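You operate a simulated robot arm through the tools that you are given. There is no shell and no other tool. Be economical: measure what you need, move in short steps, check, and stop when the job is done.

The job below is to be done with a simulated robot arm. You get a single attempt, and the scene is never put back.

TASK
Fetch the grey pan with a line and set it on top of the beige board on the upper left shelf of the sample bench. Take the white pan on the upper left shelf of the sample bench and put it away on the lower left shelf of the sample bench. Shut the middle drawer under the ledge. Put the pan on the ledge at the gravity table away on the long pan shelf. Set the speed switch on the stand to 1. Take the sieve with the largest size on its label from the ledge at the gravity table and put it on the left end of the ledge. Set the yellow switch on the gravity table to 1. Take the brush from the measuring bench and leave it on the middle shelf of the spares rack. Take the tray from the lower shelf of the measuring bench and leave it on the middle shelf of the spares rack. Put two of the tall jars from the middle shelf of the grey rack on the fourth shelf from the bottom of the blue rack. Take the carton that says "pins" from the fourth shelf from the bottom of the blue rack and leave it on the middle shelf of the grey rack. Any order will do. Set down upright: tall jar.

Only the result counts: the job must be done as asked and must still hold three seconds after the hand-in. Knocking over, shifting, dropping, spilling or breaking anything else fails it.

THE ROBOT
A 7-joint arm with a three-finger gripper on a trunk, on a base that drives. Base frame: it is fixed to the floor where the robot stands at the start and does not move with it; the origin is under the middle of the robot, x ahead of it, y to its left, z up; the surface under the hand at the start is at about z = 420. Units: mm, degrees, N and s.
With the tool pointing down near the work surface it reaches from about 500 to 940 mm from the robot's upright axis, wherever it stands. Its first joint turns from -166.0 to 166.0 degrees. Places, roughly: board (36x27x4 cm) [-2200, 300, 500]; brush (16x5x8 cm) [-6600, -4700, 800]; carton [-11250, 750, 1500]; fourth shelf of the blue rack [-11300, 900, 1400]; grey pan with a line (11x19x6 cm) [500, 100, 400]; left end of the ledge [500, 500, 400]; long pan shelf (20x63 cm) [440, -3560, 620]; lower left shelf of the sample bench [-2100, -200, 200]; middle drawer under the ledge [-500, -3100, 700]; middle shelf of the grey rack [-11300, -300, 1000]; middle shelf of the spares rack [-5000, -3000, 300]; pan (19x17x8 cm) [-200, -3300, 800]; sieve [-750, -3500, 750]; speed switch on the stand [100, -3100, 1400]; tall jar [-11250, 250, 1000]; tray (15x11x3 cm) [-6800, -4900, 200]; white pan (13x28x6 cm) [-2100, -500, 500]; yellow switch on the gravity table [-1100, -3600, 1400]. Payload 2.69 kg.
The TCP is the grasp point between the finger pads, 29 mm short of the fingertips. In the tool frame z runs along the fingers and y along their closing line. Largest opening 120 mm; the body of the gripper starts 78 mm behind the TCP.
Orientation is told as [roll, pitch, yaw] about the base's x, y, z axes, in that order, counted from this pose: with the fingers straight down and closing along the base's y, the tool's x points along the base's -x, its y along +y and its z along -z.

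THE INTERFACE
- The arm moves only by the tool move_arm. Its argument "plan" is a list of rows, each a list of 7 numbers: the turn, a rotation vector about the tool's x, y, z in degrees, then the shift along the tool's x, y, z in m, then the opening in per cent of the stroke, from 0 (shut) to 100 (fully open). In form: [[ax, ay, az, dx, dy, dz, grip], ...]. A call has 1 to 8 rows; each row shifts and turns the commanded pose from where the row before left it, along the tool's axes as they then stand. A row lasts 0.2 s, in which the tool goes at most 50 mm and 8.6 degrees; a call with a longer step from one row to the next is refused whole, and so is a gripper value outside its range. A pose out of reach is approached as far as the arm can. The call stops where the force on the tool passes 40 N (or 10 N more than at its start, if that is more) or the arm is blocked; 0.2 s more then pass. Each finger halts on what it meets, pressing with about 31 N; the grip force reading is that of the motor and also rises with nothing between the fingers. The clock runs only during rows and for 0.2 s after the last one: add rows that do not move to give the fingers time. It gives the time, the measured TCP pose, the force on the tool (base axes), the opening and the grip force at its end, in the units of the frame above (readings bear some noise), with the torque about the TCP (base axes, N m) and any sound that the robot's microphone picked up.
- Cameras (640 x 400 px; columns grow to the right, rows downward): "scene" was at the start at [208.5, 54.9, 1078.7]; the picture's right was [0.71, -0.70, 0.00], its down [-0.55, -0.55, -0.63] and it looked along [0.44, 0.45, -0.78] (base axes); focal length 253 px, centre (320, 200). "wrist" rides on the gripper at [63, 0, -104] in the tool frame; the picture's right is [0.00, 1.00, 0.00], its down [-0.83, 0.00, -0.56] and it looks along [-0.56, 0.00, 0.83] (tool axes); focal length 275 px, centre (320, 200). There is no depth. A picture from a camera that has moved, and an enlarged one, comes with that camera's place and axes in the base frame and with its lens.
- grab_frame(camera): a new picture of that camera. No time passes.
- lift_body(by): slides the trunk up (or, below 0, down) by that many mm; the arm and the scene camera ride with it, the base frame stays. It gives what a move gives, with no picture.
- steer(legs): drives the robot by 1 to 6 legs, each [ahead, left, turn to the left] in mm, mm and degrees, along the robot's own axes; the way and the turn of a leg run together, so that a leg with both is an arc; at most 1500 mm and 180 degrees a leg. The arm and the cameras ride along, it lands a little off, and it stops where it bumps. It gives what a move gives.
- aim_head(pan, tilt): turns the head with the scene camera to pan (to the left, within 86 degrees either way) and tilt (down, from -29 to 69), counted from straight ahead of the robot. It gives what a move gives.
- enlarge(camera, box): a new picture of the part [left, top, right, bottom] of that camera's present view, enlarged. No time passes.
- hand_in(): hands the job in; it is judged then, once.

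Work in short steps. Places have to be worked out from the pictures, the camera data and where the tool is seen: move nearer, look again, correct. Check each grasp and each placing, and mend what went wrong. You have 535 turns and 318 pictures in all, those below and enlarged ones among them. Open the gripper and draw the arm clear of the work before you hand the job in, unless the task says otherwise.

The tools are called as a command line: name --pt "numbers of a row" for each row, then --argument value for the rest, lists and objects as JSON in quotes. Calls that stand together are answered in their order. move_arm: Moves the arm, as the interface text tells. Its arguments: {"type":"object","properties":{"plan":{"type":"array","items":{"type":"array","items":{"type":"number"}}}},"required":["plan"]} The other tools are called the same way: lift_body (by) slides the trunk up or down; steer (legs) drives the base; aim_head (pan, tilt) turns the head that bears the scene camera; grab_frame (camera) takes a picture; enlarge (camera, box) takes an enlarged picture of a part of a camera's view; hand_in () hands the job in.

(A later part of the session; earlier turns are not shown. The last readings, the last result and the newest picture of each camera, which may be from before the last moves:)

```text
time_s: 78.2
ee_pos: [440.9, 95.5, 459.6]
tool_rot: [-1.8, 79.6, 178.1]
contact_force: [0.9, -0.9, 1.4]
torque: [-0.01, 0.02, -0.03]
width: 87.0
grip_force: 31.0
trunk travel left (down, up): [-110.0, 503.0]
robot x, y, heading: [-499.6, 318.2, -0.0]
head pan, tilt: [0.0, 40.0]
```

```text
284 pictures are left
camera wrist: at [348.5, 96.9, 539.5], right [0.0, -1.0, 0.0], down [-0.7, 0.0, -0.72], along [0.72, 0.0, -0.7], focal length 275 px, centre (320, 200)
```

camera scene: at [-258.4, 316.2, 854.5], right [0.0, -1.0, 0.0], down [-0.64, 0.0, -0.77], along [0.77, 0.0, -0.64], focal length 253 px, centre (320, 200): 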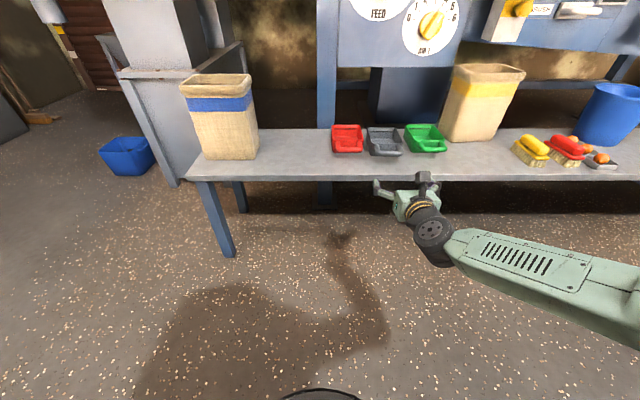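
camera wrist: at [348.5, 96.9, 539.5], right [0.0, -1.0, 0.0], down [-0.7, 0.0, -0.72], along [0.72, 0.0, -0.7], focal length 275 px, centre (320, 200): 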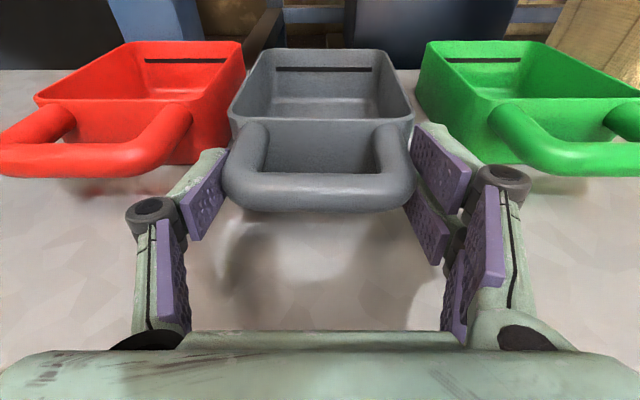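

Gripped (87 mm, 31 N). Lift with the trunk.

lift_body --by 60

grab_frame --camera "wrist"

```text
time_s: 79.2
ee_pos: [440.1, 96.6, 519.6]
tool_rot: [-1.6, 79.6, 178.1]
contact_force: [-0.3, 0.4, -2.3]
torque: [-0.02, 0.11, 0.01]
width: 87.0
grip_force: 31.3
trunk travel left (down, up): [-170.0, 443.0]
robot x, y, heading: [-496.8, 316.4, -0.4]
head pan, tilt: [0.0, 40.0]
```

```text
283 pictures are left
camera wrist: at [348.5, 97.0, 599.1], right [0.0, -1.0, 0.0], down [-0.7, 0.0, -0.72], along [0.72, 0.0, -0.7], focal length 275 px, centre (320, 200)
```

wrist: 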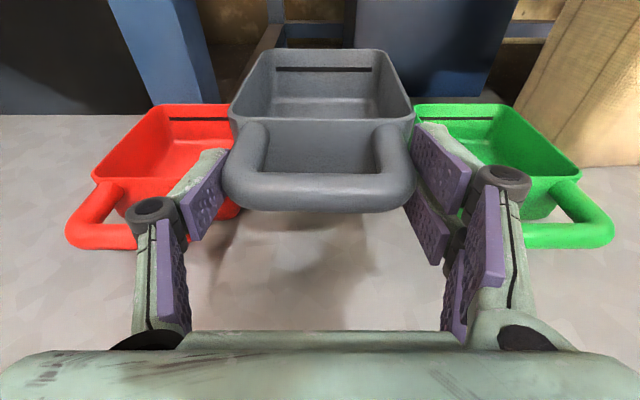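

Held level. Raise, and turn around in stages keeping clear of bins and bench.

lift_body --by 80

steer --legs '[[-150, 0, 0], [0, 0, -90], [0, 200, 0], [0, 0, -90]]'

grab_frame --camera "scene"

grab_frame --camera "wrist"

```text
time_s: 80.4
ee_pos: [440.2, 96.7, 598.0]
tool_rot: [-1.7, 79.6, 178.1]
contact_force: [0.5, 0.4, -0.9]
torque: [0.02, 0.07, 0.02]
width: 87.1
grip_force: 30.6
trunk travel left (down, up): [-250.0, 363.0]
robot x, y, heading: [-499.2, 317.3, -0.2]
head pan, tilt: [0.0, 40.0]
```

```text
time_s: 91.4
ee_pos: [-1387.6, 534.7, 598.8]
tool_rot: [-1.6, 79.7, -1.8]
contact_force: [0.1, -0.2, -1.3]
torque: [0.0, -0.08, 0.0]
width: 86.9
grip_force: 31.0
trunk travel left (down, up): [-250.0, 363.0]
robot x, y, heading: [-448.6, 317.4, 179.8]
head pan, tilt: [0.0, 40.0]
```

```text
282 pictures are left
camera scene: at [-691.2, 316.6, 994.5], right [0.0, 1.0, 0.0], down [0.64, 0.0, -0.77], along [-0.77, 0.0, -0.64], focal length 253 px, centre (320, 200)
```

scene: 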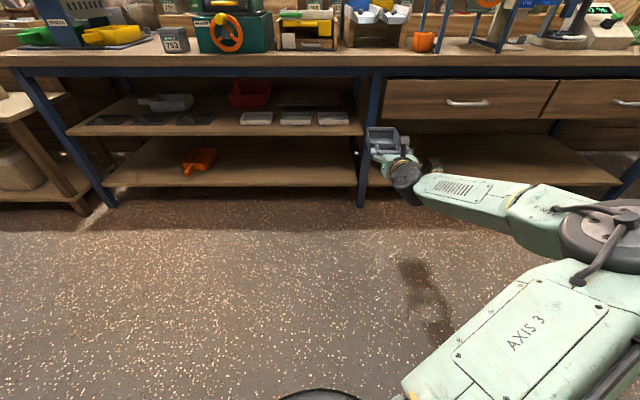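

```text
281 pictures are left
camera wrist: at [-1297.5, 535.1, 679.3], right [0.0, 1.0, 0.0], down [0.7, 0.0, -0.72], along [-0.72, 0.0, -0.7], focal length 275 px, centre (320, 200)
```

wrist: 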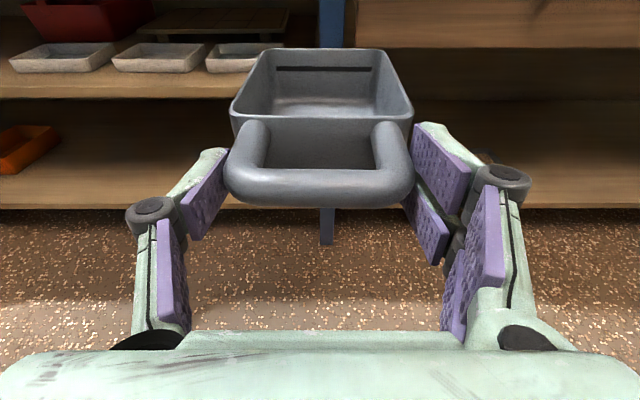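

Good view of the shelf. Enlarge around the board.

enlarge --camera "scene" --box '[210, 50, 410, 175]'

enlarge --camera "wrist" --box '[0, 0, 352, 220]'

```text
3.20 times, centred on (310, 112) of scene
camera zoom: at [-691.2, 316.6, 994.5], right [0.0, 1.0, 0.0], down [0.64, 0.0, -0.77], along [-0.77, 0.0, -0.64], focal length 809 px, centre (352, 480)
```

zoom: 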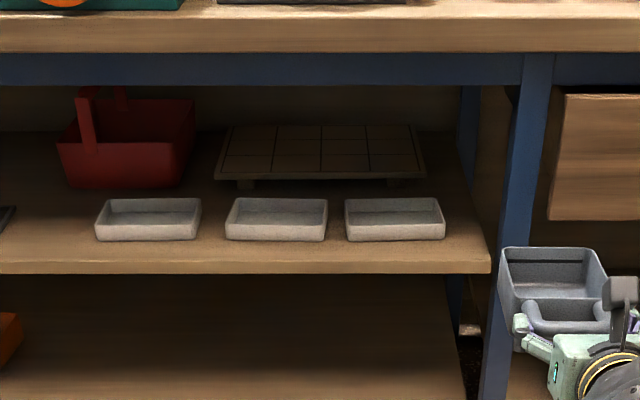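

```text
1.82 times, centred on (176, 110) of wrist
camera zoom: at [-1297.5, 535.1, 679.3], right [0.0, 1.0, 0.0], down [0.7, 0.0, -0.72], along [-0.72, 0.0, -0.7], focal length 500 px, centre (582, 364)
```

zoom: 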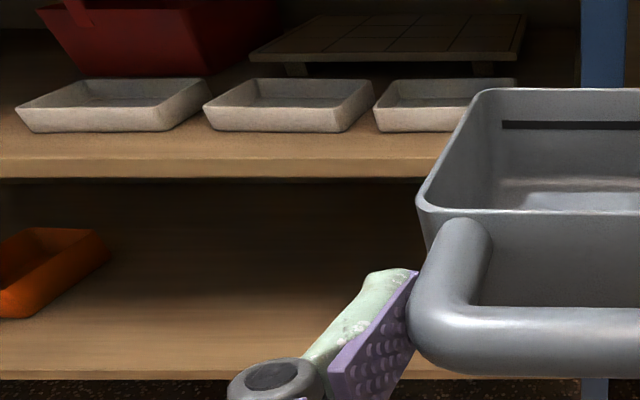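

Board: roughly x −2070…−2340, y 88…440, top ≈ 525. Align to y≈215 and drive partway in, at TCP z≈586.

lift_body --by -12

steer --legs '[[0, 320, 0], [250, 0, 0]]'

grab_frame --camera "scene"

grab_frame --camera "wrist"

```text
time_s: 92.0
ee_pos: [-1387.9, 534.1, 586.8]
tool_rot: [-1.6, 79.7, -1.8]
contact_force: [-0.3, -0.2, -0.9]
torque: [-0.01, -0.1, 0.01]
width: 87.0
grip_force: 31.1
trunk travel left (down, up): [-238.0, 375.0]
robot x, y, heading: [-449.5, 314.3, 179.6]
head pan, tilt: [0.0, 40.0]
```

```text
time_s: 96.5
ee_pos: [-1643.3, 218.0, 588.2]
tool_rot: [-1.7, 79.7, -2.0]
contact_force: [-0.1, -1.2, -0.7]
torque: [-0.02, -0.11, -0.04]
width: 86.9
grip_force: 30.5
trunk travel left (down, up): [-238.0, 375.0]
robot x, y, heading: [-708.3, -4.8, 179.6]
head pan, tilt: [0.0, 40.0]
```

```text
278 pictures are left
camera scene: at [-947.0, -2.8, 982.5], right [0.01, 1.0, 0.0], down [0.64, 0.0, -0.77], along [-0.77, 0.01, -0.64], focal length 253 px, centre (320, 200)
```

scene: 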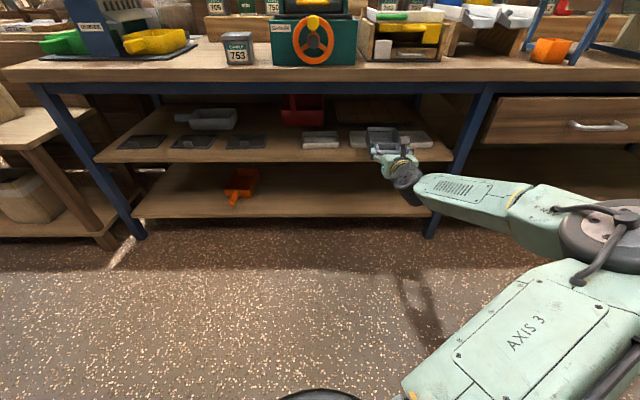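

```text
277 pictures are left
camera wrist: at [-1552.4, 218.1, 667.3], right [0.01, 1.0, 0.0], down [0.7, 0.0, -0.72], along [-0.72, 0.0, -0.7], focal length 275 px, centre (320, 200)
```

wrist: 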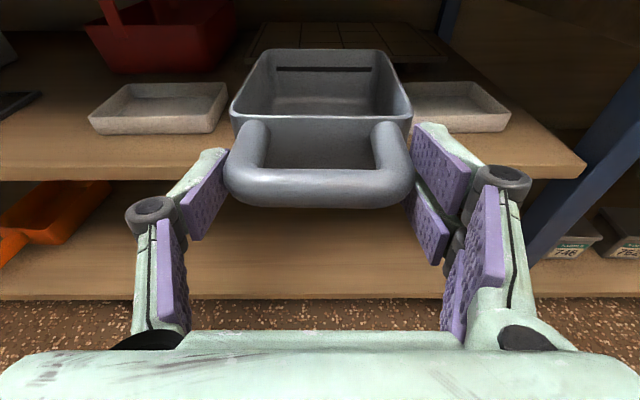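

Clear so far; advance 200 mm and look.

steer --legs '[[200, 0, 0]]'

grab_frame --camera "scene"

grab_frame --camera "wrist"

```text
time_s: 98.1
ee_pos: [-1841.6, 219.3, 587.7]
tool_rot: [-1.7, 79.7, -1.9]
contact_force: [-0.5, 0.3, -1.3]
torque: [0.01, -0.12, 0.02]
width: 87.3
grip_force: 31.3
trunk travel left (down, up): [-238.0, 375.0]
robot x, y, heading: [-900.9, -3.6, 179.3]
head pan, tilt: [0.0, 40.0]
```

```text
276 pictures are left
camera scene: at [-1145.8, -1.6, 982.5], right [0.01, 1.0, 0.0], down [0.64, 0.0, -0.77], along [-0.77, 0.0, -0.64], focal length 253 px, centre (320, 200)
```

scene: 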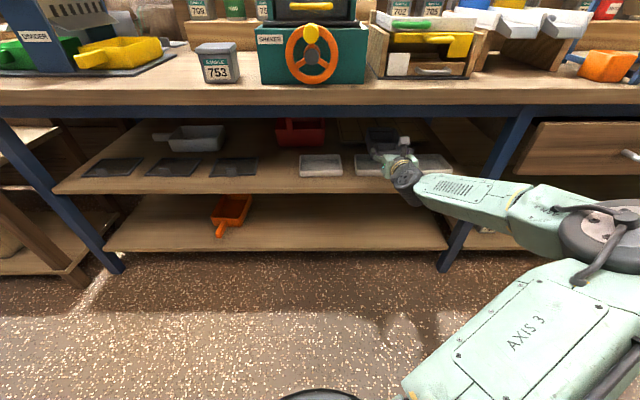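

```text
275 pictures are left
camera wrist: at [-1751.3, 219.1, 667.4], right [0.0, 1.0, 0.0], down [0.7, 0.0, -0.72], along [-0.72, 0.0, -0.7], focal length 275 px, centre (320, 200)
```

wrist: 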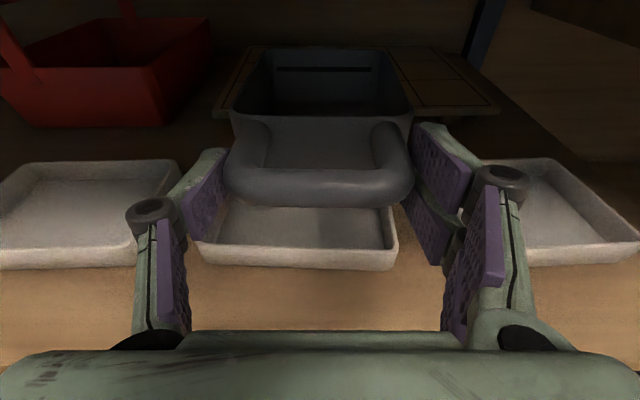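

Board top ≈ 519. Clearances fine; advance 140 more.

steer --legs '[[140, 0, 0]]'

grab_frame --camera "scene"

grab_frame --camera "wrist"

```text
time_s: 99.5
ee_pos: [-1981.6, 216.5, 587.4]
tool_rot: [-1.5, 79.7, -1.8]
contact_force: [-0.8, -0.7, -1.5]
torque: [-0.01, -0.08, 0.04]
width: 86.9
grip_force: 31.2
trunk travel left (down, up): [-238.0, 375.0]
robot x, y, heading: [-1042.7, -5.5, 179.9]
head pan, tilt: [0.0, 40.0]
```

```text
274 pictures are left
camera scene: at [-1285.3, -1.6, 982.5], right [0.0, 1.0, 0.0], down [0.64, 0.0, -0.77], along [-0.77, 0.0, -0.64], focal length 253 px, centre (320, 200)
```

scene: 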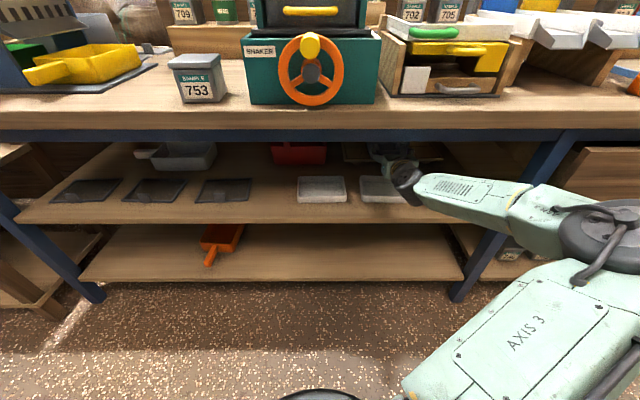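

```text
273 pictures are left
camera wrist: at [-1891.4, 217.4, 667.4], right [0.0, 1.0, 0.0], down [0.7, 0.0, -0.72], along [-0.72, 0.0, -0.7], focal length 275 px, centre (320, 200)
```

wrist: 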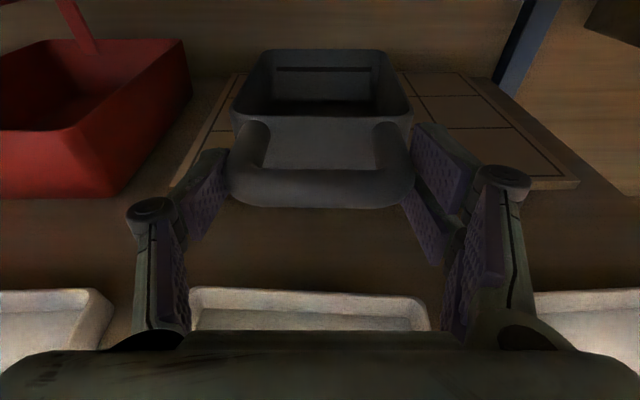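

Pan front is over the board. Advance 140 more.

steer --legs '[[140, 0, 0]]'

grab_frame --camera "scene"

grab_frame --camera "wrist"

```text
time_s: 100.8
ee_pos: [-2120.8, 218.0, 586.2]
tool_rot: [-1.6, 79.7, -1.8]
contact_force: [-0.4, -0.3, -1.3]
torque: [0.02, -0.13, 0.01]
width: 86.9
grip_force: 31.0
trunk travel left (down, up): [-238.0, 375.0]
robot x, y, heading: [-1183.3, -0.0, 179.8]
head pan, tilt: [0.0, 40.0]
```

```text
272 pictures are left
camera scene: at [-1425.0, -1.1, 982.5], right [0.0, 1.0, 0.0], down [0.64, 0.0, -0.77], along [-0.77, 0.0, -0.64], focal length 253 px, centre (320, 200)
```

scene: 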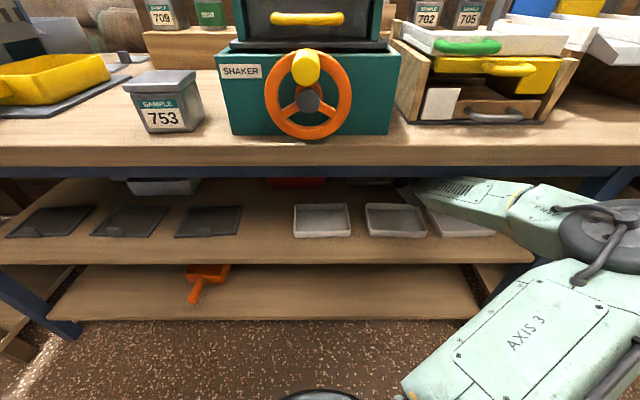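

```text
271 pictures are left
camera wrist: at [-2031.0, 218.0, 667.4], right [0.0, 1.0, 0.0], down [0.7, 0.0, -0.72], along [-0.72, 0.0, -0.7], focal length 275 px, centre (320, 200)
```

wrist: 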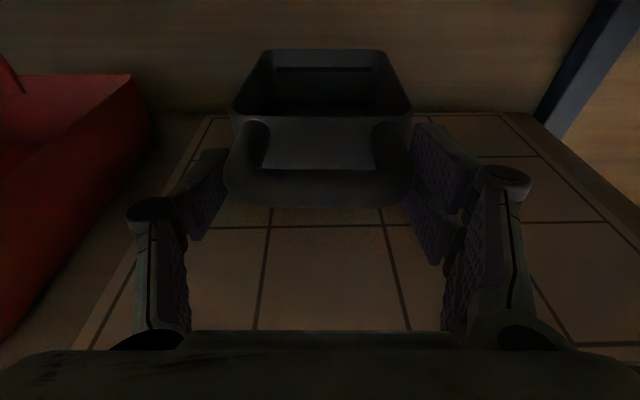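

Lower onto the board: −22 then small steps watching force.

lift_body --by -22

lift_body --by -5

```text
time_s: 101.5
ee_pos: [-2121.9, 218.2, 565.2]
tool_rot: [-1.6, 79.7, -1.8]
contact_force: [0.5, -0.2, -0.8]
torque: [-0.02, -0.11, 0.02]
width: 86.6
grip_force: 31.2
trunk travel left (down, up): [-216.0, 397.0]
robot x, y, heading: [-1182.6, -0.9, 179.8]
head pan, tilt: [0.0, 40.0]
```

```text
time_s: 102.0
ee_pos: [-2122.3, 217.4, 559.6]
tool_rot: [-1.6, 79.7, -1.7]
contact_force: [-0.2, -0.4, -1.2]
torque: [0.01, -0.04, 0.0]
width: 87.0
grip_force: 30.6
trunk travel left (down, up): [-211.0, 402.0]
robot x, y, heading: [-1183.4, -2.4, 179.7]
head pan, tilt: [0.0, 40.0]
```

lift_body --by -3

enlarge --camera "wrist" --box '[160, 30, 480, 230]'

```text
time_s: 102.5
ee_pos: [-2122.2, 217.0, 557.5]
tool_rot: [-1.6, 79.7, -1.7]
contact_force: [0.1, -0.2, -1.7]
torque: [-0.01, -0.08, 0.01]
width: 86.7
grip_force: 30.9
trunk travel left (down, up): [-208.0, 405.0]
robot x, y, heading: [-1185.0, -3.1, 180.0]
head pan, tilt: [0.0, 40.0]
```

```text
2.00 times, centred on (320, 130) of wrist
camera zoom: at [-2031.0, 218.1, 637.3], right [0.0, 1.0, 0.0], down [0.7, 0.0, -0.72], along [-0.72, 0.0, -0.7], focal length 551 px, centre (320, 340)
```

zoom: 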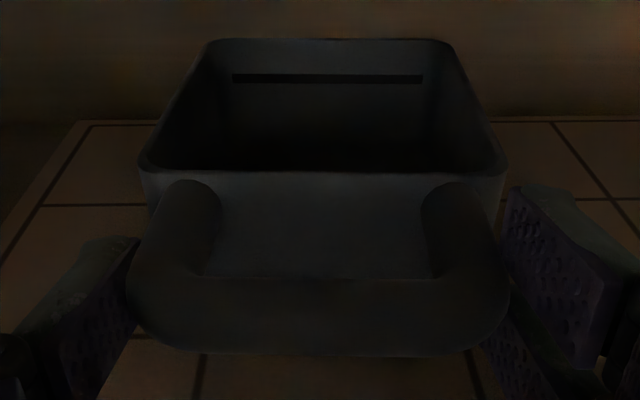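

Still about −1 N (weight carried). Continue down in small steps.

lift_body --by -4

lift_body --by -4

lift_body --by -3

```text
time_s: 103.1
ee_pos: [-2121.7, 217.2, 554.6]
tool_rot: [-1.6, 79.6, -1.7]
contact_force: [0.1, -0.3, -1.1]
torque: [0.0, -0.12, -0.01]
width: 86.7
grip_force: 31.6
trunk travel left (down, up): [-204.0, 409.0]
robot x, y, heading: [-1182.7, -4.7, 179.7]
head pan, tilt: [0.0, 40.0]
```

```text
time_s: 103.6
ee_pos: [-2122.0, 217.1, 552.1]
tool_rot: [-1.4, 79.9, -1.6]
contact_force: [0.0, -0.1, 5.4]
torque: [-0.32, 0.99, 0.06]
width: 87.0
grip_force: 31.0
trunk travel left (down, up): [-200.0, 413.0]
robot x, y, heading: [-1182.6, -6.4, 179.8]
head pan, tilt: [0.0, 40.0]
```

```text
time_s: 104.1
ee_pos: [-2122.1, 216.6, 551.8]
tool_rot: [-0.9, 80.1, -1.1]
contact_force: [1.3, -0.8, 18.3]
torque: [-0.21, 0.7, 0.02]
width: 86.9
grip_force: 31.4
trunk travel left (down, up): [-197.0, 416.0]
robot x, y, heading: [-1182.4, -8.6, 179.8]
head pan, tilt: [0.0, 40.0]
```

Contact made. Ease up 3 mm, then open to ~100 mm.

lift_body --by 3

move_arm --pt "0 0 0 0 0 0 85" --pt "0 0 0 0 0 0 85" --pt "0 0 0 0 0 0 85"

enlarge --camera "wrist" --box '[160, 30, 480, 230]'

```text
time_s: 104.6
ee_pos: [-2120.2, 217.6, 551.5]
tool_rot: [-1.3, 79.8, -1.4]
contact_force: [-6.0, 1.0, 14.5]
torque: [0.14, 0.83, 0.05]
width: 87.0
grip_force: 31.1
trunk travel left (down, up): [-200.0, 413.0]
robot x, y, heading: [-1180.7, -2.5, 179.9]
head pan, tilt: [0.0, 40.0]
```

```text
time_s: 105.4
ee_pos: [-2121.7, 216.2, 549.2]
tool_rot: [-1.7, 79.6, -1.8]
contact_force: [0.0, -0.3, 0.1]
torque: [-0.01, 0.0, -0.02]
width: 102.1
grip_force: 0.0
trunk travel left (down, up): [-200.0, 413.0]
robot x, y, heading: [-1186.1, -4.9, 180.1]
head pan, tilt: [0.0, 40.0]
```

```text
2.00 times, centred on (320, 130) of wrist
camera zoom: at [-2031.0, 218.0, 629.1], right [0.0, 1.0, 0.0], down [0.7, 0.0, -0.72], along [-0.72, 0.0, -0.7], focal length 551 px, centre (320, 340)
```

zoom: 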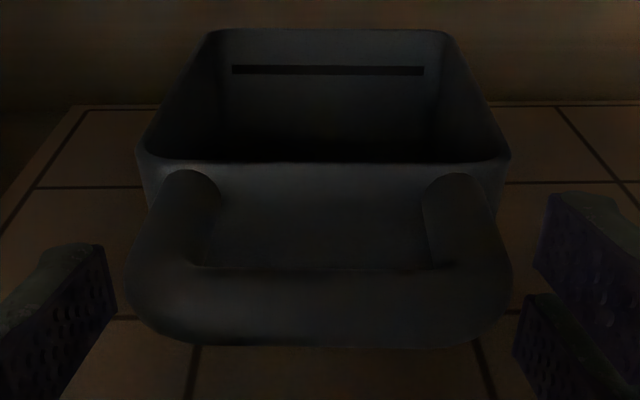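

Released cleanly. Back out 80, rise 25, then back out fully.

steer --legs '[[-80, 0, 0]]'

lift_body --by 30

steer --legs '[[-420, 0, 0]]'

grab_frame --camera "wrist"

enlarge --camera "scene" --box '[80, 60, 480, 310]'

```text
time_s: 106.5
ee_pos: [-2041.9, 215.8, 549.9]
tool_rot: [-1.6, 79.7, -1.7]
contact_force: [0.6, 1.2, -0.3]
torque: [-0.03, 0.01, -0.03]
width: 102.1
grip_force: 0.0
trunk travel left (down, up): [-200.0, 413.0]
robot x, y, heading: [-1103.0, -6.6, 179.9]
head pan, tilt: [0.0, 40.0]
```

```text
time_s: 107.2
ee_pos: [-2041.5, 216.2, 579.7]
tool_rot: [-1.7, 79.7, -1.7]
contact_force: [-0.2, 0.2, -0.1]
torque: [0.01, -0.03, 0.0]
width: 102.2
grip_force: 0.1
trunk travel left (down, up): [-230.0, 383.0]
robot x, y, heading: [-1103.2, -6.3, 179.9]
head pan, tilt: [0.0, 40.0]
```

```text
time_s: 109.8
ee_pos: [-1620.2, 215.5, 579.1]
tool_rot: [-1.6, 79.7, -1.8]
contact_force: [-0.1, -0.1, 0.6]
torque: [0.03, 0.01, 0.0]
width: 101.6
grip_force: 0.1
trunk travel left (down, up): [-230.0, 383.0]
robot x, y, heading: [-678.7, -6.3, 179.8]
head pan, tilt: [0.0, 40.0]
```

```text
268 pictures are left
camera wrist: at [-1529.6, 216.5, 659.4], right [0.0, 1.0, 0.0], down [0.7, 0.0, -0.72], along [-0.72, 0.0, -0.7], focal length 275 px, centre (320, 200)
```

wrist: 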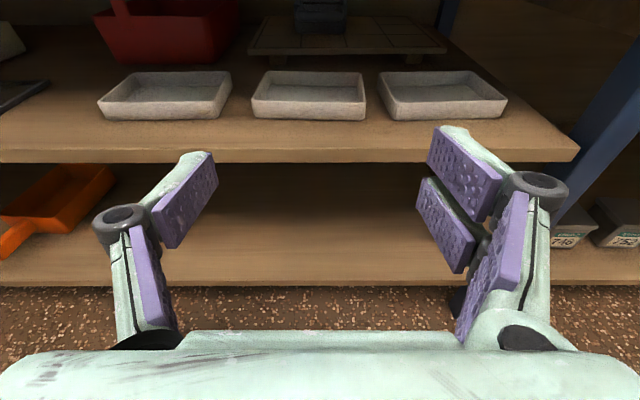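

```text
1.60 times, centred on (280, 185) of scene
camera zoom: at [-923.7, -2.7, 974.5], right [0.0, 1.0, 0.0], down [0.64, 0.0, -0.77], along [-0.77, 0.0, -0.64], focal length 405 px, centre (384, 224)
```

zoom: 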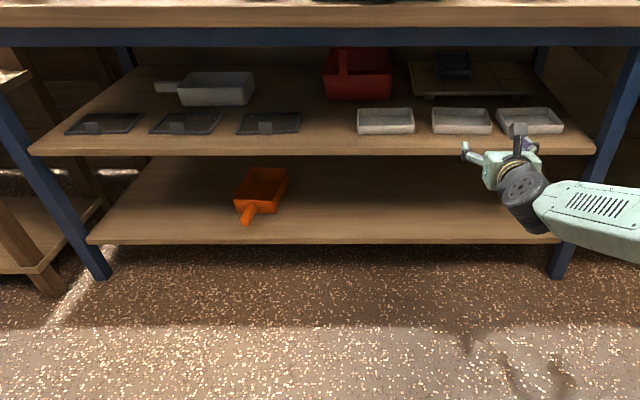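

Pan is on the board. Next the white pan: its handle points left (−y). Move left and look closer at it.

steer --legs '[[0, 820, 0]]'

grab_frame --camera "wrist"

enlarge --camera "scene" --box '[280, 50, 520, 200]'

```text
time_s: 116.7
ee_pos: [-1622.7, -617.9, 579.4]
tool_rot: [-1.5, 79.7, -1.7]
contact_force: [-0.4, -0.3, -0.3]
torque: [0.0, -0.01, -0.03]
width: 102.1
grip_force: 0.2
trunk travel left (down, up): [-230.0, 383.0]
robot x, y, heading: [-683.8, -834.8, 179.8]
head pan, tilt: [0.0, 40.0]
```

```text
266 pictures are left
camera wrist: at [-1532.2, -617.1, 659.4], right [0.0, 1.0, 0.0], down [0.7, 0.0, -0.72], along [-0.72, 0.0, -0.7], focal length 275 px, centre (320, 200)
```

wrist: 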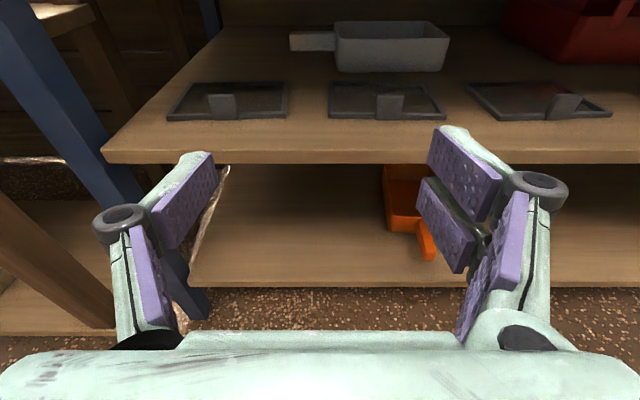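

```text
2.67 times, centred on (400, 125) of scene
camera zoom: at [-925.8, -835.1, 974.5], right [0.0, 1.0, 0.0], down [0.64, 0.0, -0.77], along [-0.77, 0.0, -0.64], focal length 674 px, centre (107, 400)
```

zoom: 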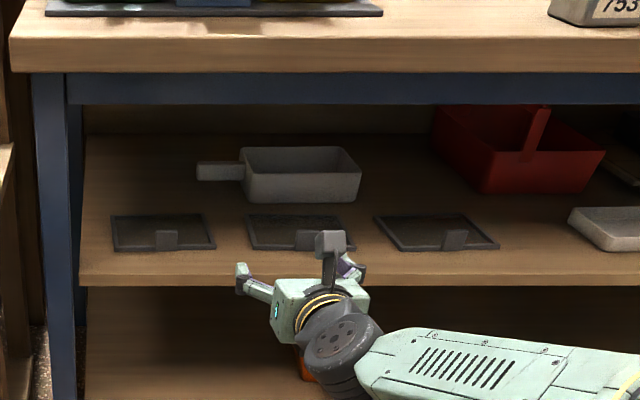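

enlarge --camera "wrist" --box '[270, 5, 398, 85]'

enlarge --camera "scene" --box '[340, 90, 428, 145]'

```text
5.00 times, centred on (334, 45) of wrist
camera zoom: at [-1532.2, -617.1, 659.4], right [0.0, 1.0, 0.0], down [0.7, 0.0, -0.72], along [-0.72, 0.0, -0.7], focal length 1376 px, centre (250, 975)
```

zoom: 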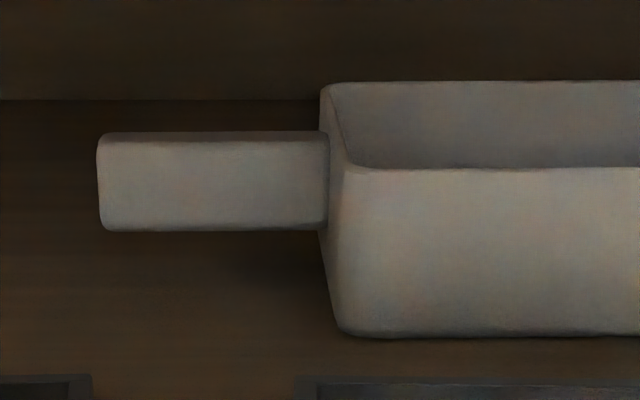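

```text
7.27 times, centred on (384, 118) of scene
camera zoom: at [-925.8, -835.1, 974.5], right [0.0, 1.0, 0.0], down [0.64, 0.0, -0.77], along [-0.77, 0.0, -0.64], focal length 1839 px, centre (-146, 800)
```

zoom: 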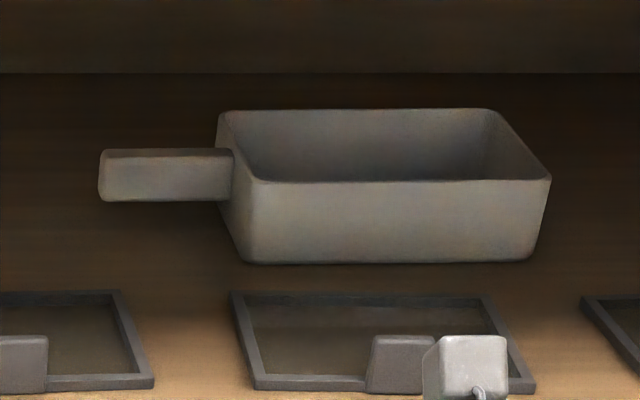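

The handle is a flat bar 31 mm tall, y −675…−588, under low headroom. I'll come over the pan body from the right with the tool tilted ~40° below horizontal and pointing left, closing along x. Reorient in free space first.

steer --legs '[[-200, 0, 0]]'

move_arm --pt "8.2 0 -1.45 0 0 0 60" --pt "8.2 0 -1.45 0 0 0 40" --pt "8.2 0 -1.45 0 0 0 35" --pt "8.2 0 -1.45 0 0 0 35" --pt "8.2 0 -1.45 0 0 0 35" --pt "8.2 0 -1.45 0 0 0 35" --pt "8.2 0 -1.45 0 0 0 35" --pt "8.2 0 -1.45 0 0 0 35"

move_arm --pt "8.2 0 -1.45 0 0 0 35" --pt "8.2 0 -1.45 0 0 0 35" --pt "6 0 -1.1 0 0 0 35" --pt "0 -8 0 0 0 0 35" --pt "0 -8 0 0 0 0 35" --pt "0 -8 0 0 0 0 35" --pt "0 -6 0 0 0 0 35" --pt "0 0 0 0 0 0 35"

grab_frame --camera "scene"

```text
time_s: 118.3
ee_pos: [-1419.4, -617.2, 578.9]
tool_rot: [-1.7, 79.7, -1.8]
contact_force: [0.0, -0.5, 0.2]
torque: [0.0, -0.03, 0.03]
width: 101.8
grip_force: 0.0
trunk travel left (down, up): [-230.0, 383.0]
robot x, y, heading: [-482.4, -834.0, 179.9]
head pan, tilt: [0.0, 40.0]
```

```text
time_s: 120.1
ee_pos: [-1405.2, -633.2, 586.6]
tool_rot: [-1.1, 80.0, 62.9]
contact_force: [-0.5, 0.5, 0.7]
torque: [0.04, -0.01, -0.02]
width: 41.9
grip_force: 0.0
out of reach, approached as far as the arm can: row 8
trunk travel left (down, up): [-230.0, 383.0]
robot x, y, heading: [-478.5, -837.8, 179.8]
head pan, tilt: [0.0, 40.0]
```

```text
time_s: 121.9
ee_pos: [-1338.7, -641.7, 586.3]
tool_rot: [-0.5, 50.1, 82.8]
contact_force: [-0.5, -0.2, -0.3]
torque: [-0.02, 0.01, -0.03]
width: 41.8
grip_force: 0.1
out of reach, approached as far as the arm can: row 1, 2, 3, 4, 6, 7
trunk travel left (down, up): [-230.0, 383.0]
robot x, y, heading: [-480.5, -840.8, 179.8]
head pan, tilt: [0.0, 40.0]
```

```text
262 pictures are left
camera scene: at [-723.6, -835.3, 974.5], right [0.0, 1.0, 0.0], down [0.64, 0.0, -0.77], along [-0.77, 0.0, -0.64], focal length 253 px, centre (320, 200)
```

scene: 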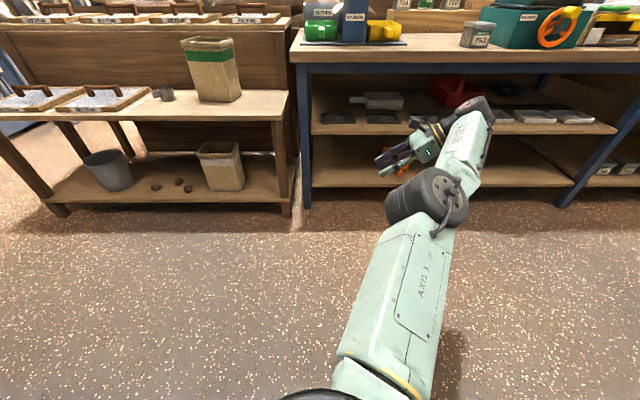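

Orientation nearly as wanted but the arm is stretched and elbow high. Lower the trunk 150, then raise the hand relative to it while pulling back 100.

lift_body --by -150

move_arm --pt "0 0 0 0.02 -0.02 -0.0165 35" --pt "0 0 0 0.02 -0.02 -0.0165 35" --pt "0 0 0 0.02 -0.02 -0.0165 35" --pt "0 0 0 0.02 -0.02 -0.0165 35" --pt "0 0 0 0.02 -0.02 -0.0165 35" --pt "0 0 0 0.02 -0.02 -0.0165 35" --pt "0 0 0 0 0 0 35"

grab_frame --camera "scene"

```text
time_s: 123.7
ee_pos: [-1339.2, -641.6, 440.6]
tool_rot: [-0.4, 50.2, 82.9]
contact_force: [-0.3, 0.0, -0.4]
torque: [-0.03, 0.03, -0.02]
width: 42.1
grip_force: 0.1
trunk travel left (down, up): [-80.0, 533.0]
robot x, y, heading: [-482.6, -837.3, 179.8]
head pan, tilt: [0.0, 40.0]
```

```text
time_s: 125.2
ee_pos: [-1263.7, -634.7, 581.6]
tool_rot: [-0.3, 50.2, 83.0]
contact_force: [0.3, -0.2, 0.0]
torque: [0.01, 0.03, 0.0]
width: 42.1
grip_force: 0.1
out of reach, approached as far as the arm can: row 1, 2, 3
trunk travel left (down, up): [-80.0, 533.0]
robot x, y, heading: [-481.6, -834.5, 179.9]
head pan, tilt: [0.0, 40.0]
```

```text
261 pictures are left
camera scene: at [-721.8, -835.1, 826.3], right [0.0, 1.0, 0.0], down [0.64, 0.0, -0.77], along [-0.77, 0.0, -0.64], focal length 253 px, centre (320, 200)
```

scene: 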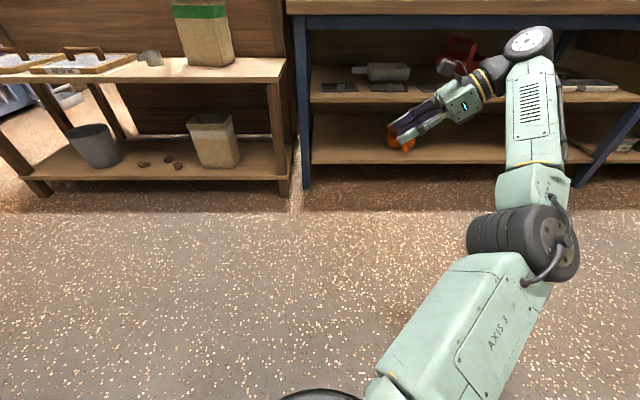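

The arm is now low and compact. A better grasp: tool straight ahead, pitched ~28° down, clamping lengthwise from the handle's end face to the inside of the pan's left wall (~92 mm). Rotate the tool back to forward.

move_arm --pt "-6.43 0 5.4 0 0.015 0 60" --pt "-6.43 0 5.4 0 0.015 0 100" --pt "-6.43 0 5.4 0 0.015 0 100" --pt "-6.43 0 5.4 0 0.015 0 100" --pt "-6.43 0 5.4 0 0 0 100" --pt "-6.43 0 5.4 0 0 0 100" --pt "-6.43 0 5.4 0 0 0 100" --pt "-6.43 0 5.4 0 0 0 100"

move_arm --pt "-6.43 0 5.4 0 0 0 100" --pt "-6.43 0 5.4 0 0 0 100" --pt "0 6 0 0.006 0 0.01 100" --pt "0 6 0 0.006 0 0.01 100" --pt "0 0 0 0 0 0 100"

grab_frame --camera "scene"

```text
time_s: 127.2
ee_pos: [-1301.1, -608.6, 651.6]
tool_rot: [4.3, 52.8, 18.3]
contact_force: [-0.9, -0.2, -1.4]
torque: [-0.02, 0.03, 0.04]
width: 119.9
grip_force: 0.0
trunk travel left (down, up): [-80.0, 533.0]
robot x, y, heading: [-483.4, -839.4, 179.7]
head pan, tilt: [0.0, 40.0]
stopped in row 8: the arm was blocked; the commanded pose is now the measured one
```

```text
time_s: 128.7
ee_pos: [-1309.0, -601.6, 704.2]
tool_rot: [6.7, 69.5, 3.3]
contact_force: [-0.6, 0.8, -0.7]
torque: [0.0, 0.05, 0.01]
width: 119.8
grip_force: 0.0
trunk travel left (down, up): [-80.0, 533.0]
robot x, y, heading: [-479.5, -838.2, 180.0]
head pan, tilt: [0.0, 40.0]
stopped in row 5: the arm was blocked; the commanded pose is now the measured one
```

```text
260 pictures are left
camera scene: at [-704.5, -836.2, 857.2], right [0.0, 1.0, 0.0], down [0.62, 0.0, -0.79], along [-0.79, 0.0, -0.62], focal length 253 px, centre (320, 200)
```

scene: 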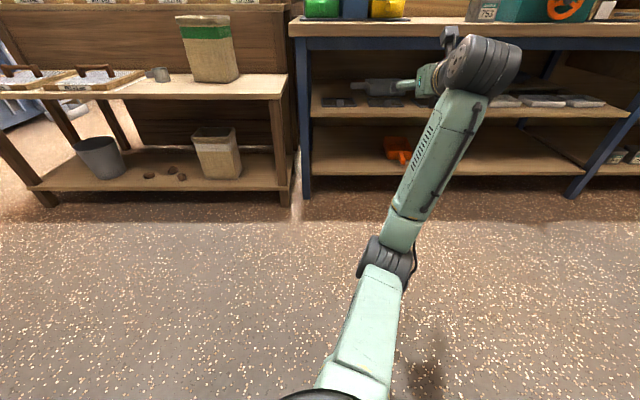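

The elbow went down and the arm is blocked near the floor, tilting the robot. Raise the trunk to relieve.

lift_body --by 230

grab_frame --camera "scene"

```text
time_s: 131.1
ee_pos: [-1326.7, -600.7, 864.6]
tool_rot: [4.8, 66.4, 1.7]
contact_force: [0.0, 0.0, 0.2]
torque: [0.0, -0.01, 0.0]
width: 119.8
grip_force: 0.1
trunk travel left (down, up): [-310.0, 303.0]
robot x, y, heading: [-480.9, -837.6, 179.7]
head pan, tilt: [0.0, 40.0]
```

```text
259 pictures are left
camera scene: at [-723.7, -835.2, 1054.4], right [0.0, 1.0, 0.0], down [0.64, 0.0, -0.77], along [-0.77, 0.0, -0.64], focal length 253 px, centre (320, 200)
```

scene: 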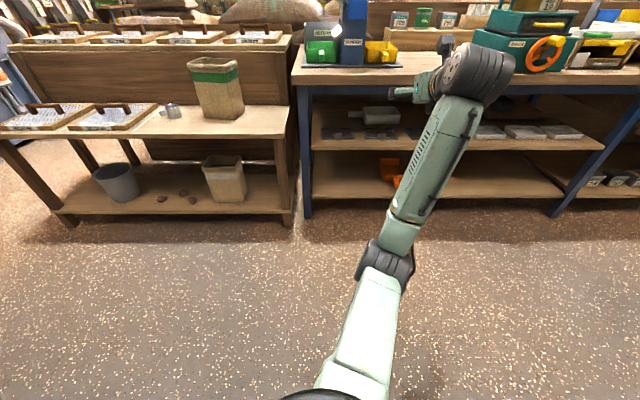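

Level again. I'll undo: rotate the tool left, extend and lower (toward the earlier stretched pose), then rotate forward to recover the elbow-right posture.

move_arm --pt "7.5 0 -3.3 0 0 0 100" --pt "7.5 0 -3.3 0 0 0 100" --pt "7.5 0 -3.3 0 0 0 100" --pt "7.5 0 -3.3 0 0 0 100" --pt "7.5 0 -3.3 0 0 0 100" --pt "7.5 0 -3.3 0 0 0 100" --pt "7.5 0 -3.3 0 0 0 100" --pt "7.5 0 -3.3 0 0 0 100"

move_arm --pt "7.5 0 -3.3 0 0 0 100" --pt "7.5 0 -3.3 0 0 0 100" --pt "0 -5 0 -0.02 0.025 0.01 100" --pt "0 -5 0 -0.02 0.025 0.01 100" --pt "0 -5 0 -0.02 0.025 0.015 100" --pt "0 0 0 -0.02 0.025 0.015 100" --pt "0 0 0 -0.02 0.025 0.015 100" --pt "0 0 0 -0.02 0.025 0.015 100"

grab_frame --camera "scene"

```text
time_s: 132.9
ee_pos: [-1327.0, -601.6, 866.7]
tool_rot: [2.4, 64.7, 65.3]
contact_force: [0.3, -0.2, -0.2]
torque: [-0.04, 0.03, -0.01]
width: 120.0
grip_force: 0.1
trunk travel left (down, up): [-310.0, 303.0]
robot x, y, heading: [-483.3, -835.0, 179.9]
head pan, tilt: [0.0, 40.0]
```

```text
time_s: 134.7
ee_pos: [-1357.8, -613.1, 750.4]
tool_rot: [3.1, 52.2, 72.9]
contact_force: [0.0, 0.2, 0.1]
torque: [0.06, 0.01, -0.01]
width: 119.5
grip_force: 0.0
out of reach, approached as far as the arm can: row 1, 2, 3, 4, 5, 6, 7, 8
trunk travel left (down, up): [-310.0, 303.0]
robot x, y, heading: [-482.8, -838.5, 179.9]
head pan, tilt: [0.0, 40.0]
```

```text
258 pictures are left
camera scene: at [-723.1, -835.7, 1054.7], right [0.0, 1.0, 0.0], down [0.64, 0.0, -0.77], along [-0.77, 0.0, -0.64], focal length 253 px, centre (320, 200)
```

scene: 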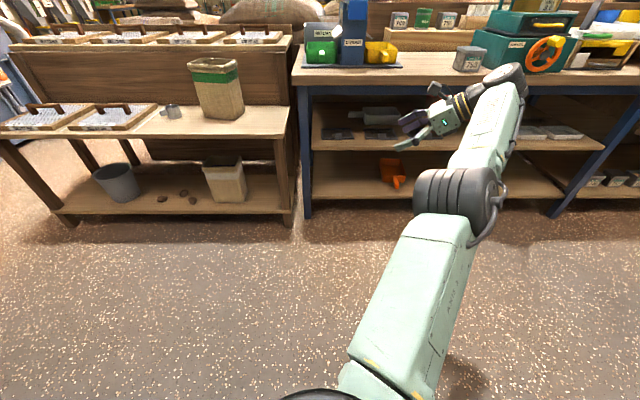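

Now rotate forward again, in part, and look at where the elbow goes.

move_arm --pt "-6.5 0 5.2 0 0 0 100" --pt "-6.5 0 5.2 0 0 0 100" --pt "-6.5 0 5.2 0 0 0 100" --pt "-6.5 0 5.2 0 0 0 100" --pt "-6.5 0 5.2 0 0 0 100"

grab_frame --camera "scene"

```text
time_s: 135.9
ee_pos: [-1456.4, -545.2, 780.3]
tool_rot: [0.8, 53.2, 29.5]
contact_force: [-0.1, -0.1, -0.7]
torque: [-0.06, 0.0, 0.02]
width: 120.0
grip_force: 0.1
out of reach, approached as far as the arm can: row 1, 2, 3, 4, 5
trunk travel left (down, up): [-310.0, 303.0]
robot x, y, heading: [-485.8, -835.4, 179.7]
head pan, tilt: [0.0, 40.0]
```

```text
257 pictures are left
camera scene: at [-723.6, -835.2, 1054.5], right [0.0, 1.0, 0.0], down [0.64, 0.0, -0.77], along [-0.77, 0.0, -0.64], focal length 253 px, centre (320, 200)
```

scene: 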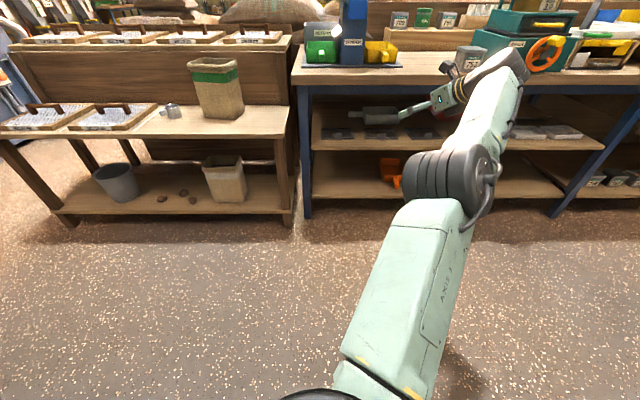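

Arm is nearly straight with forearm level – good for reaching in. Finish the rotation forward and set pitch ~28° down.

move_arm --pt "-6 0 4.5 0 0 0 100" --pt "-6 0 4.5 0 0 0 100" --pt "-6 0 4.5 0 0 0 100" --pt "-5.5 0 4 0 0 0 100" --pt "0 5 0 0 0 0 100" --pt "0 4 0 0 0 0 100" --pt "0 0 0 0 0 0 100"

grab_frame --camera "scene"

```text
time_s: 137.5
ee_pos: [-1531.0, -501.0, 802.0]
tool_rot: [1.1, 62.4, 0.6]
contact_force: [0.4, 0.3, -0.4]
torque: [0.03, 0.03, -0.02]
width: 119.9
grip_force: 0.1
out of reach, approached as far as the arm can: row 1, 2, 3, 4, 5, 6
trunk travel left (down, up): [-310.0, 303.0]
robot x, y, heading: [-483.8, -834.0, 180.1]
head pan, tilt: [0.0, 40.0]
```

```text
256 pictures are left
camera scene: at [-723.6, -835.2, 1054.5], right [0.0, 1.0, 0.0], down [0.64, 0.0, -0.77], along [-0.77, 0.0, -0.64], focal length 253 px, centre (320, 200)
```

scene: 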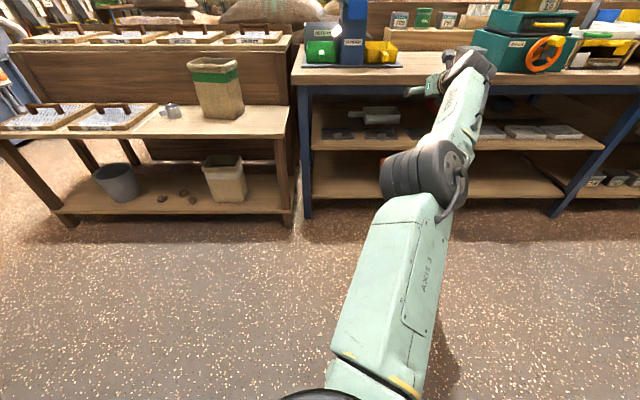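

Good posture. Pitch to 25°, lower the trunk to TCP z≈555, and approach partway.

move_arm --pt "0 3 0 0 0 0 100" --pt "0 0 0 0 0 0 100"

lift_body --by -248

steer --legs '[[0, 128, 0], [150, 0, 0]]'

grab_frame --camera "wrist"

grab_frame --camera "scene"

```text
time_s: 138.1
ee_pos: [-1536.7, -497.3, 804.4]
tool_rot: [1.2, 65.5, 0.9]
contact_force: [0.4, 0.0, 0.6]
torque: [-0.03, 0.01, 0.0]
width: 119.8
grip_force: 0.1
out of reach, approached as far as the arm can: row 1
trunk travel left (down, up): [-310.0, 303.0]
robot x, y, heading: [-480.6, -839.0, 180.0]
head pan, tilt: [0.0, 40.0]
```

```text
time_s: 140.6
ee_pos: [-1535.4, -501.7, 586.9]
tool_rot: [1.8, 66.1, 1.4]
contact_force: [0.0, 0.3, 0.0]
torque: [0.01, 0.0, 0.0]
width: 120.0
grip_force: 0.1
trunk travel left (down, up): [-62.0, 551.0]
robot x, y, heading: [-483.7, -835.0, 179.9]
head pan, tilt: [0.0, 40.0]
```

```text
time_s: 143.3
ee_pos: [-1686.3, -635.9, 587.8]
tool_rot: [1.7, 66.3, 1.5]
contact_force: [-0.4, 0.2, 0.6]
torque: [-0.01, 0.0, -0.01]
width: 120.0
grip_force: 0.0
trunk travel left (down, up): [-62.0, 551.0]
robot x, y, heading: [-633.6, -966.0, -179.9]
head pan, tilt: [0.0, 40.0]
```

```text
255 pictures are left
camera wrist: at [-1617.0, -636.0, 687.6], right [0.0, 1.0, 0.02], down [0.84, 0.01, -0.54], along [-0.54, 0.01, -0.84], focal length 275 px, centre (320, 200)
```

wrist: 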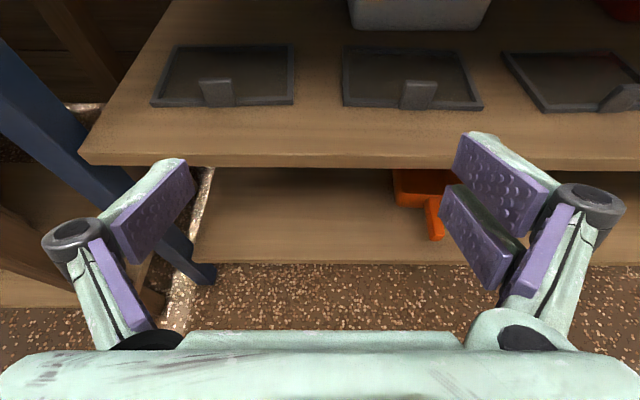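

```text
254 pictures are left
camera scene: at [-867.9, -969.5, 826.2], right [0.0, 1.0, 0.0], down [0.63, 0.0, -0.78], along [-0.78, 0.0, -0.63], focal length 253 px, centre (320, 200)
```

scene: 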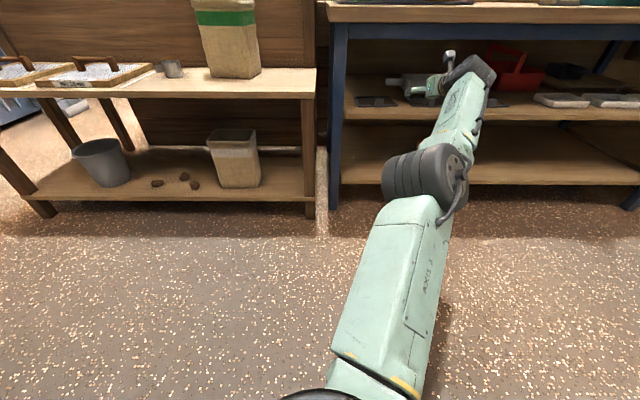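

The robot tilted slightly, so something of the arm presses on the base when the trunk is this low. Look down at the upper arm.

aim_head --pan -20 --tilt 69

grab_frame --camera "scene"

```text
time_s: 144.2
ee_pos: [-1686.4, -635.7, 588.1]
tool_rot: [1.7, 66.2, 1.5]
contact_force: [0.2, 0.2, -0.2]
torque: [-0.04, 0.0, 0.0]
width: 120.0
grip_force: 0.0
trunk travel left (down, up): [-62.0, 551.0]
robot x, y, heading: [-635.8, -967.1, -179.6]
head pan, tilt: [-20.0, 68.8]
```

```text
253 pictures are left
camera scene: at [-836.0, -950.2, 789.8], right [0.34, 0.94, 0.0], down [0.87, -0.31, -0.38], along [-0.35, 0.13, -0.93], focal length 253 px, centre (320, 200)
```

scene: 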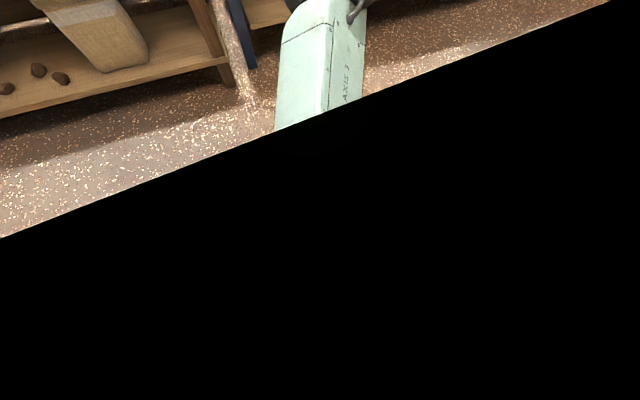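

lift_body --by 40

aim_head --pan -20 --tilt 40

grab_frame --camera "scene"

```text
time_s: 145.1
ee_pos: [-1690.7, -635.1, 594.4]
tool_rot: [1.2, 65.5, 1.1]
contact_force: [-0.6, -0.1, 0.1]
torque: [0.03, -0.03, 0.0]
width: 119.9
grip_force: 0.1
trunk travel left (down, up): [-102.0, 511.0]
robot x, y, heading: [-635.7, -967.6, -180.0]
head pan, tilt: [-20.0, 68.8]
```

```text
time_s: 146.0
ee_pos: [-1690.9, -634.4, 595.9]
tool_rot: [1.4, 65.4, 1.0]
contact_force: [-0.4, -0.5, 0.2]
torque: [0.0, 0.0, 0.0]
width: 120.0
grip_force: 0.1
trunk travel left (down, up): [-102.0, 511.0]
robot x, y, heading: [-631.7, -966.0, -179.9]
head pan, tilt: [-20.0, 40.0]
```

```text
252 pictures are left
camera scene: at [-870.2, -938.8, 846.4], right [0.34, 0.94, 0.0], down [0.61, -0.22, -0.77], along [-0.72, 0.26, -0.64], focal length 253 px, centre (320, 200)
```

scene: 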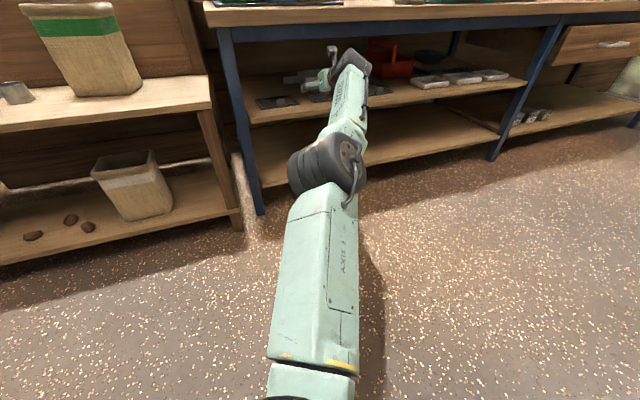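

Level again at trunk −102. Lower the hand by the arm instead: 40 mm to z≈555.

move_arm --pt "0 0 0 -0.0182 0 0.0083 100" --pt "0 0 0 -0.0182 0 0.0083 100" --pt "0 0 0 0 0 0 100"

grab_frame --camera "scene"

```text
time_s: 146.8
ee_pos: [-1697.0, -630.4, 558.5]
tool_rot: [1.2, 65.3, 1.2]
contact_force: [0.2, -0.2, 0.6]
torque: [0.0, 0.02, 0.0]
width: 119.8
grip_force: 0.0
out of reach, approached as far as the arm can: row 1, 2
trunk travel left (down, up): [-102.0, 511.0]
robot x, y, heading: [-632.1, -965.7, -179.9]
head pan, tilt: [-20.0, 40.0]
```

```text
251 pictures are left
camera scene: at [-870.3, -938.8, 846.5], right [0.34, 0.94, 0.0], down [0.6, -0.22, -0.77], along [-0.72, 0.26, -0.64], focal length 253 px, centre (320, 200)
```

scene: 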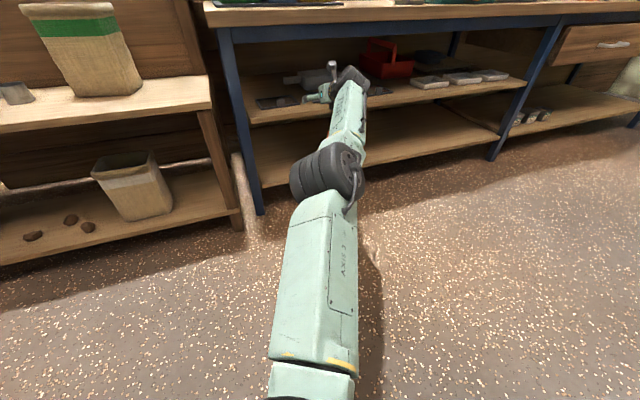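

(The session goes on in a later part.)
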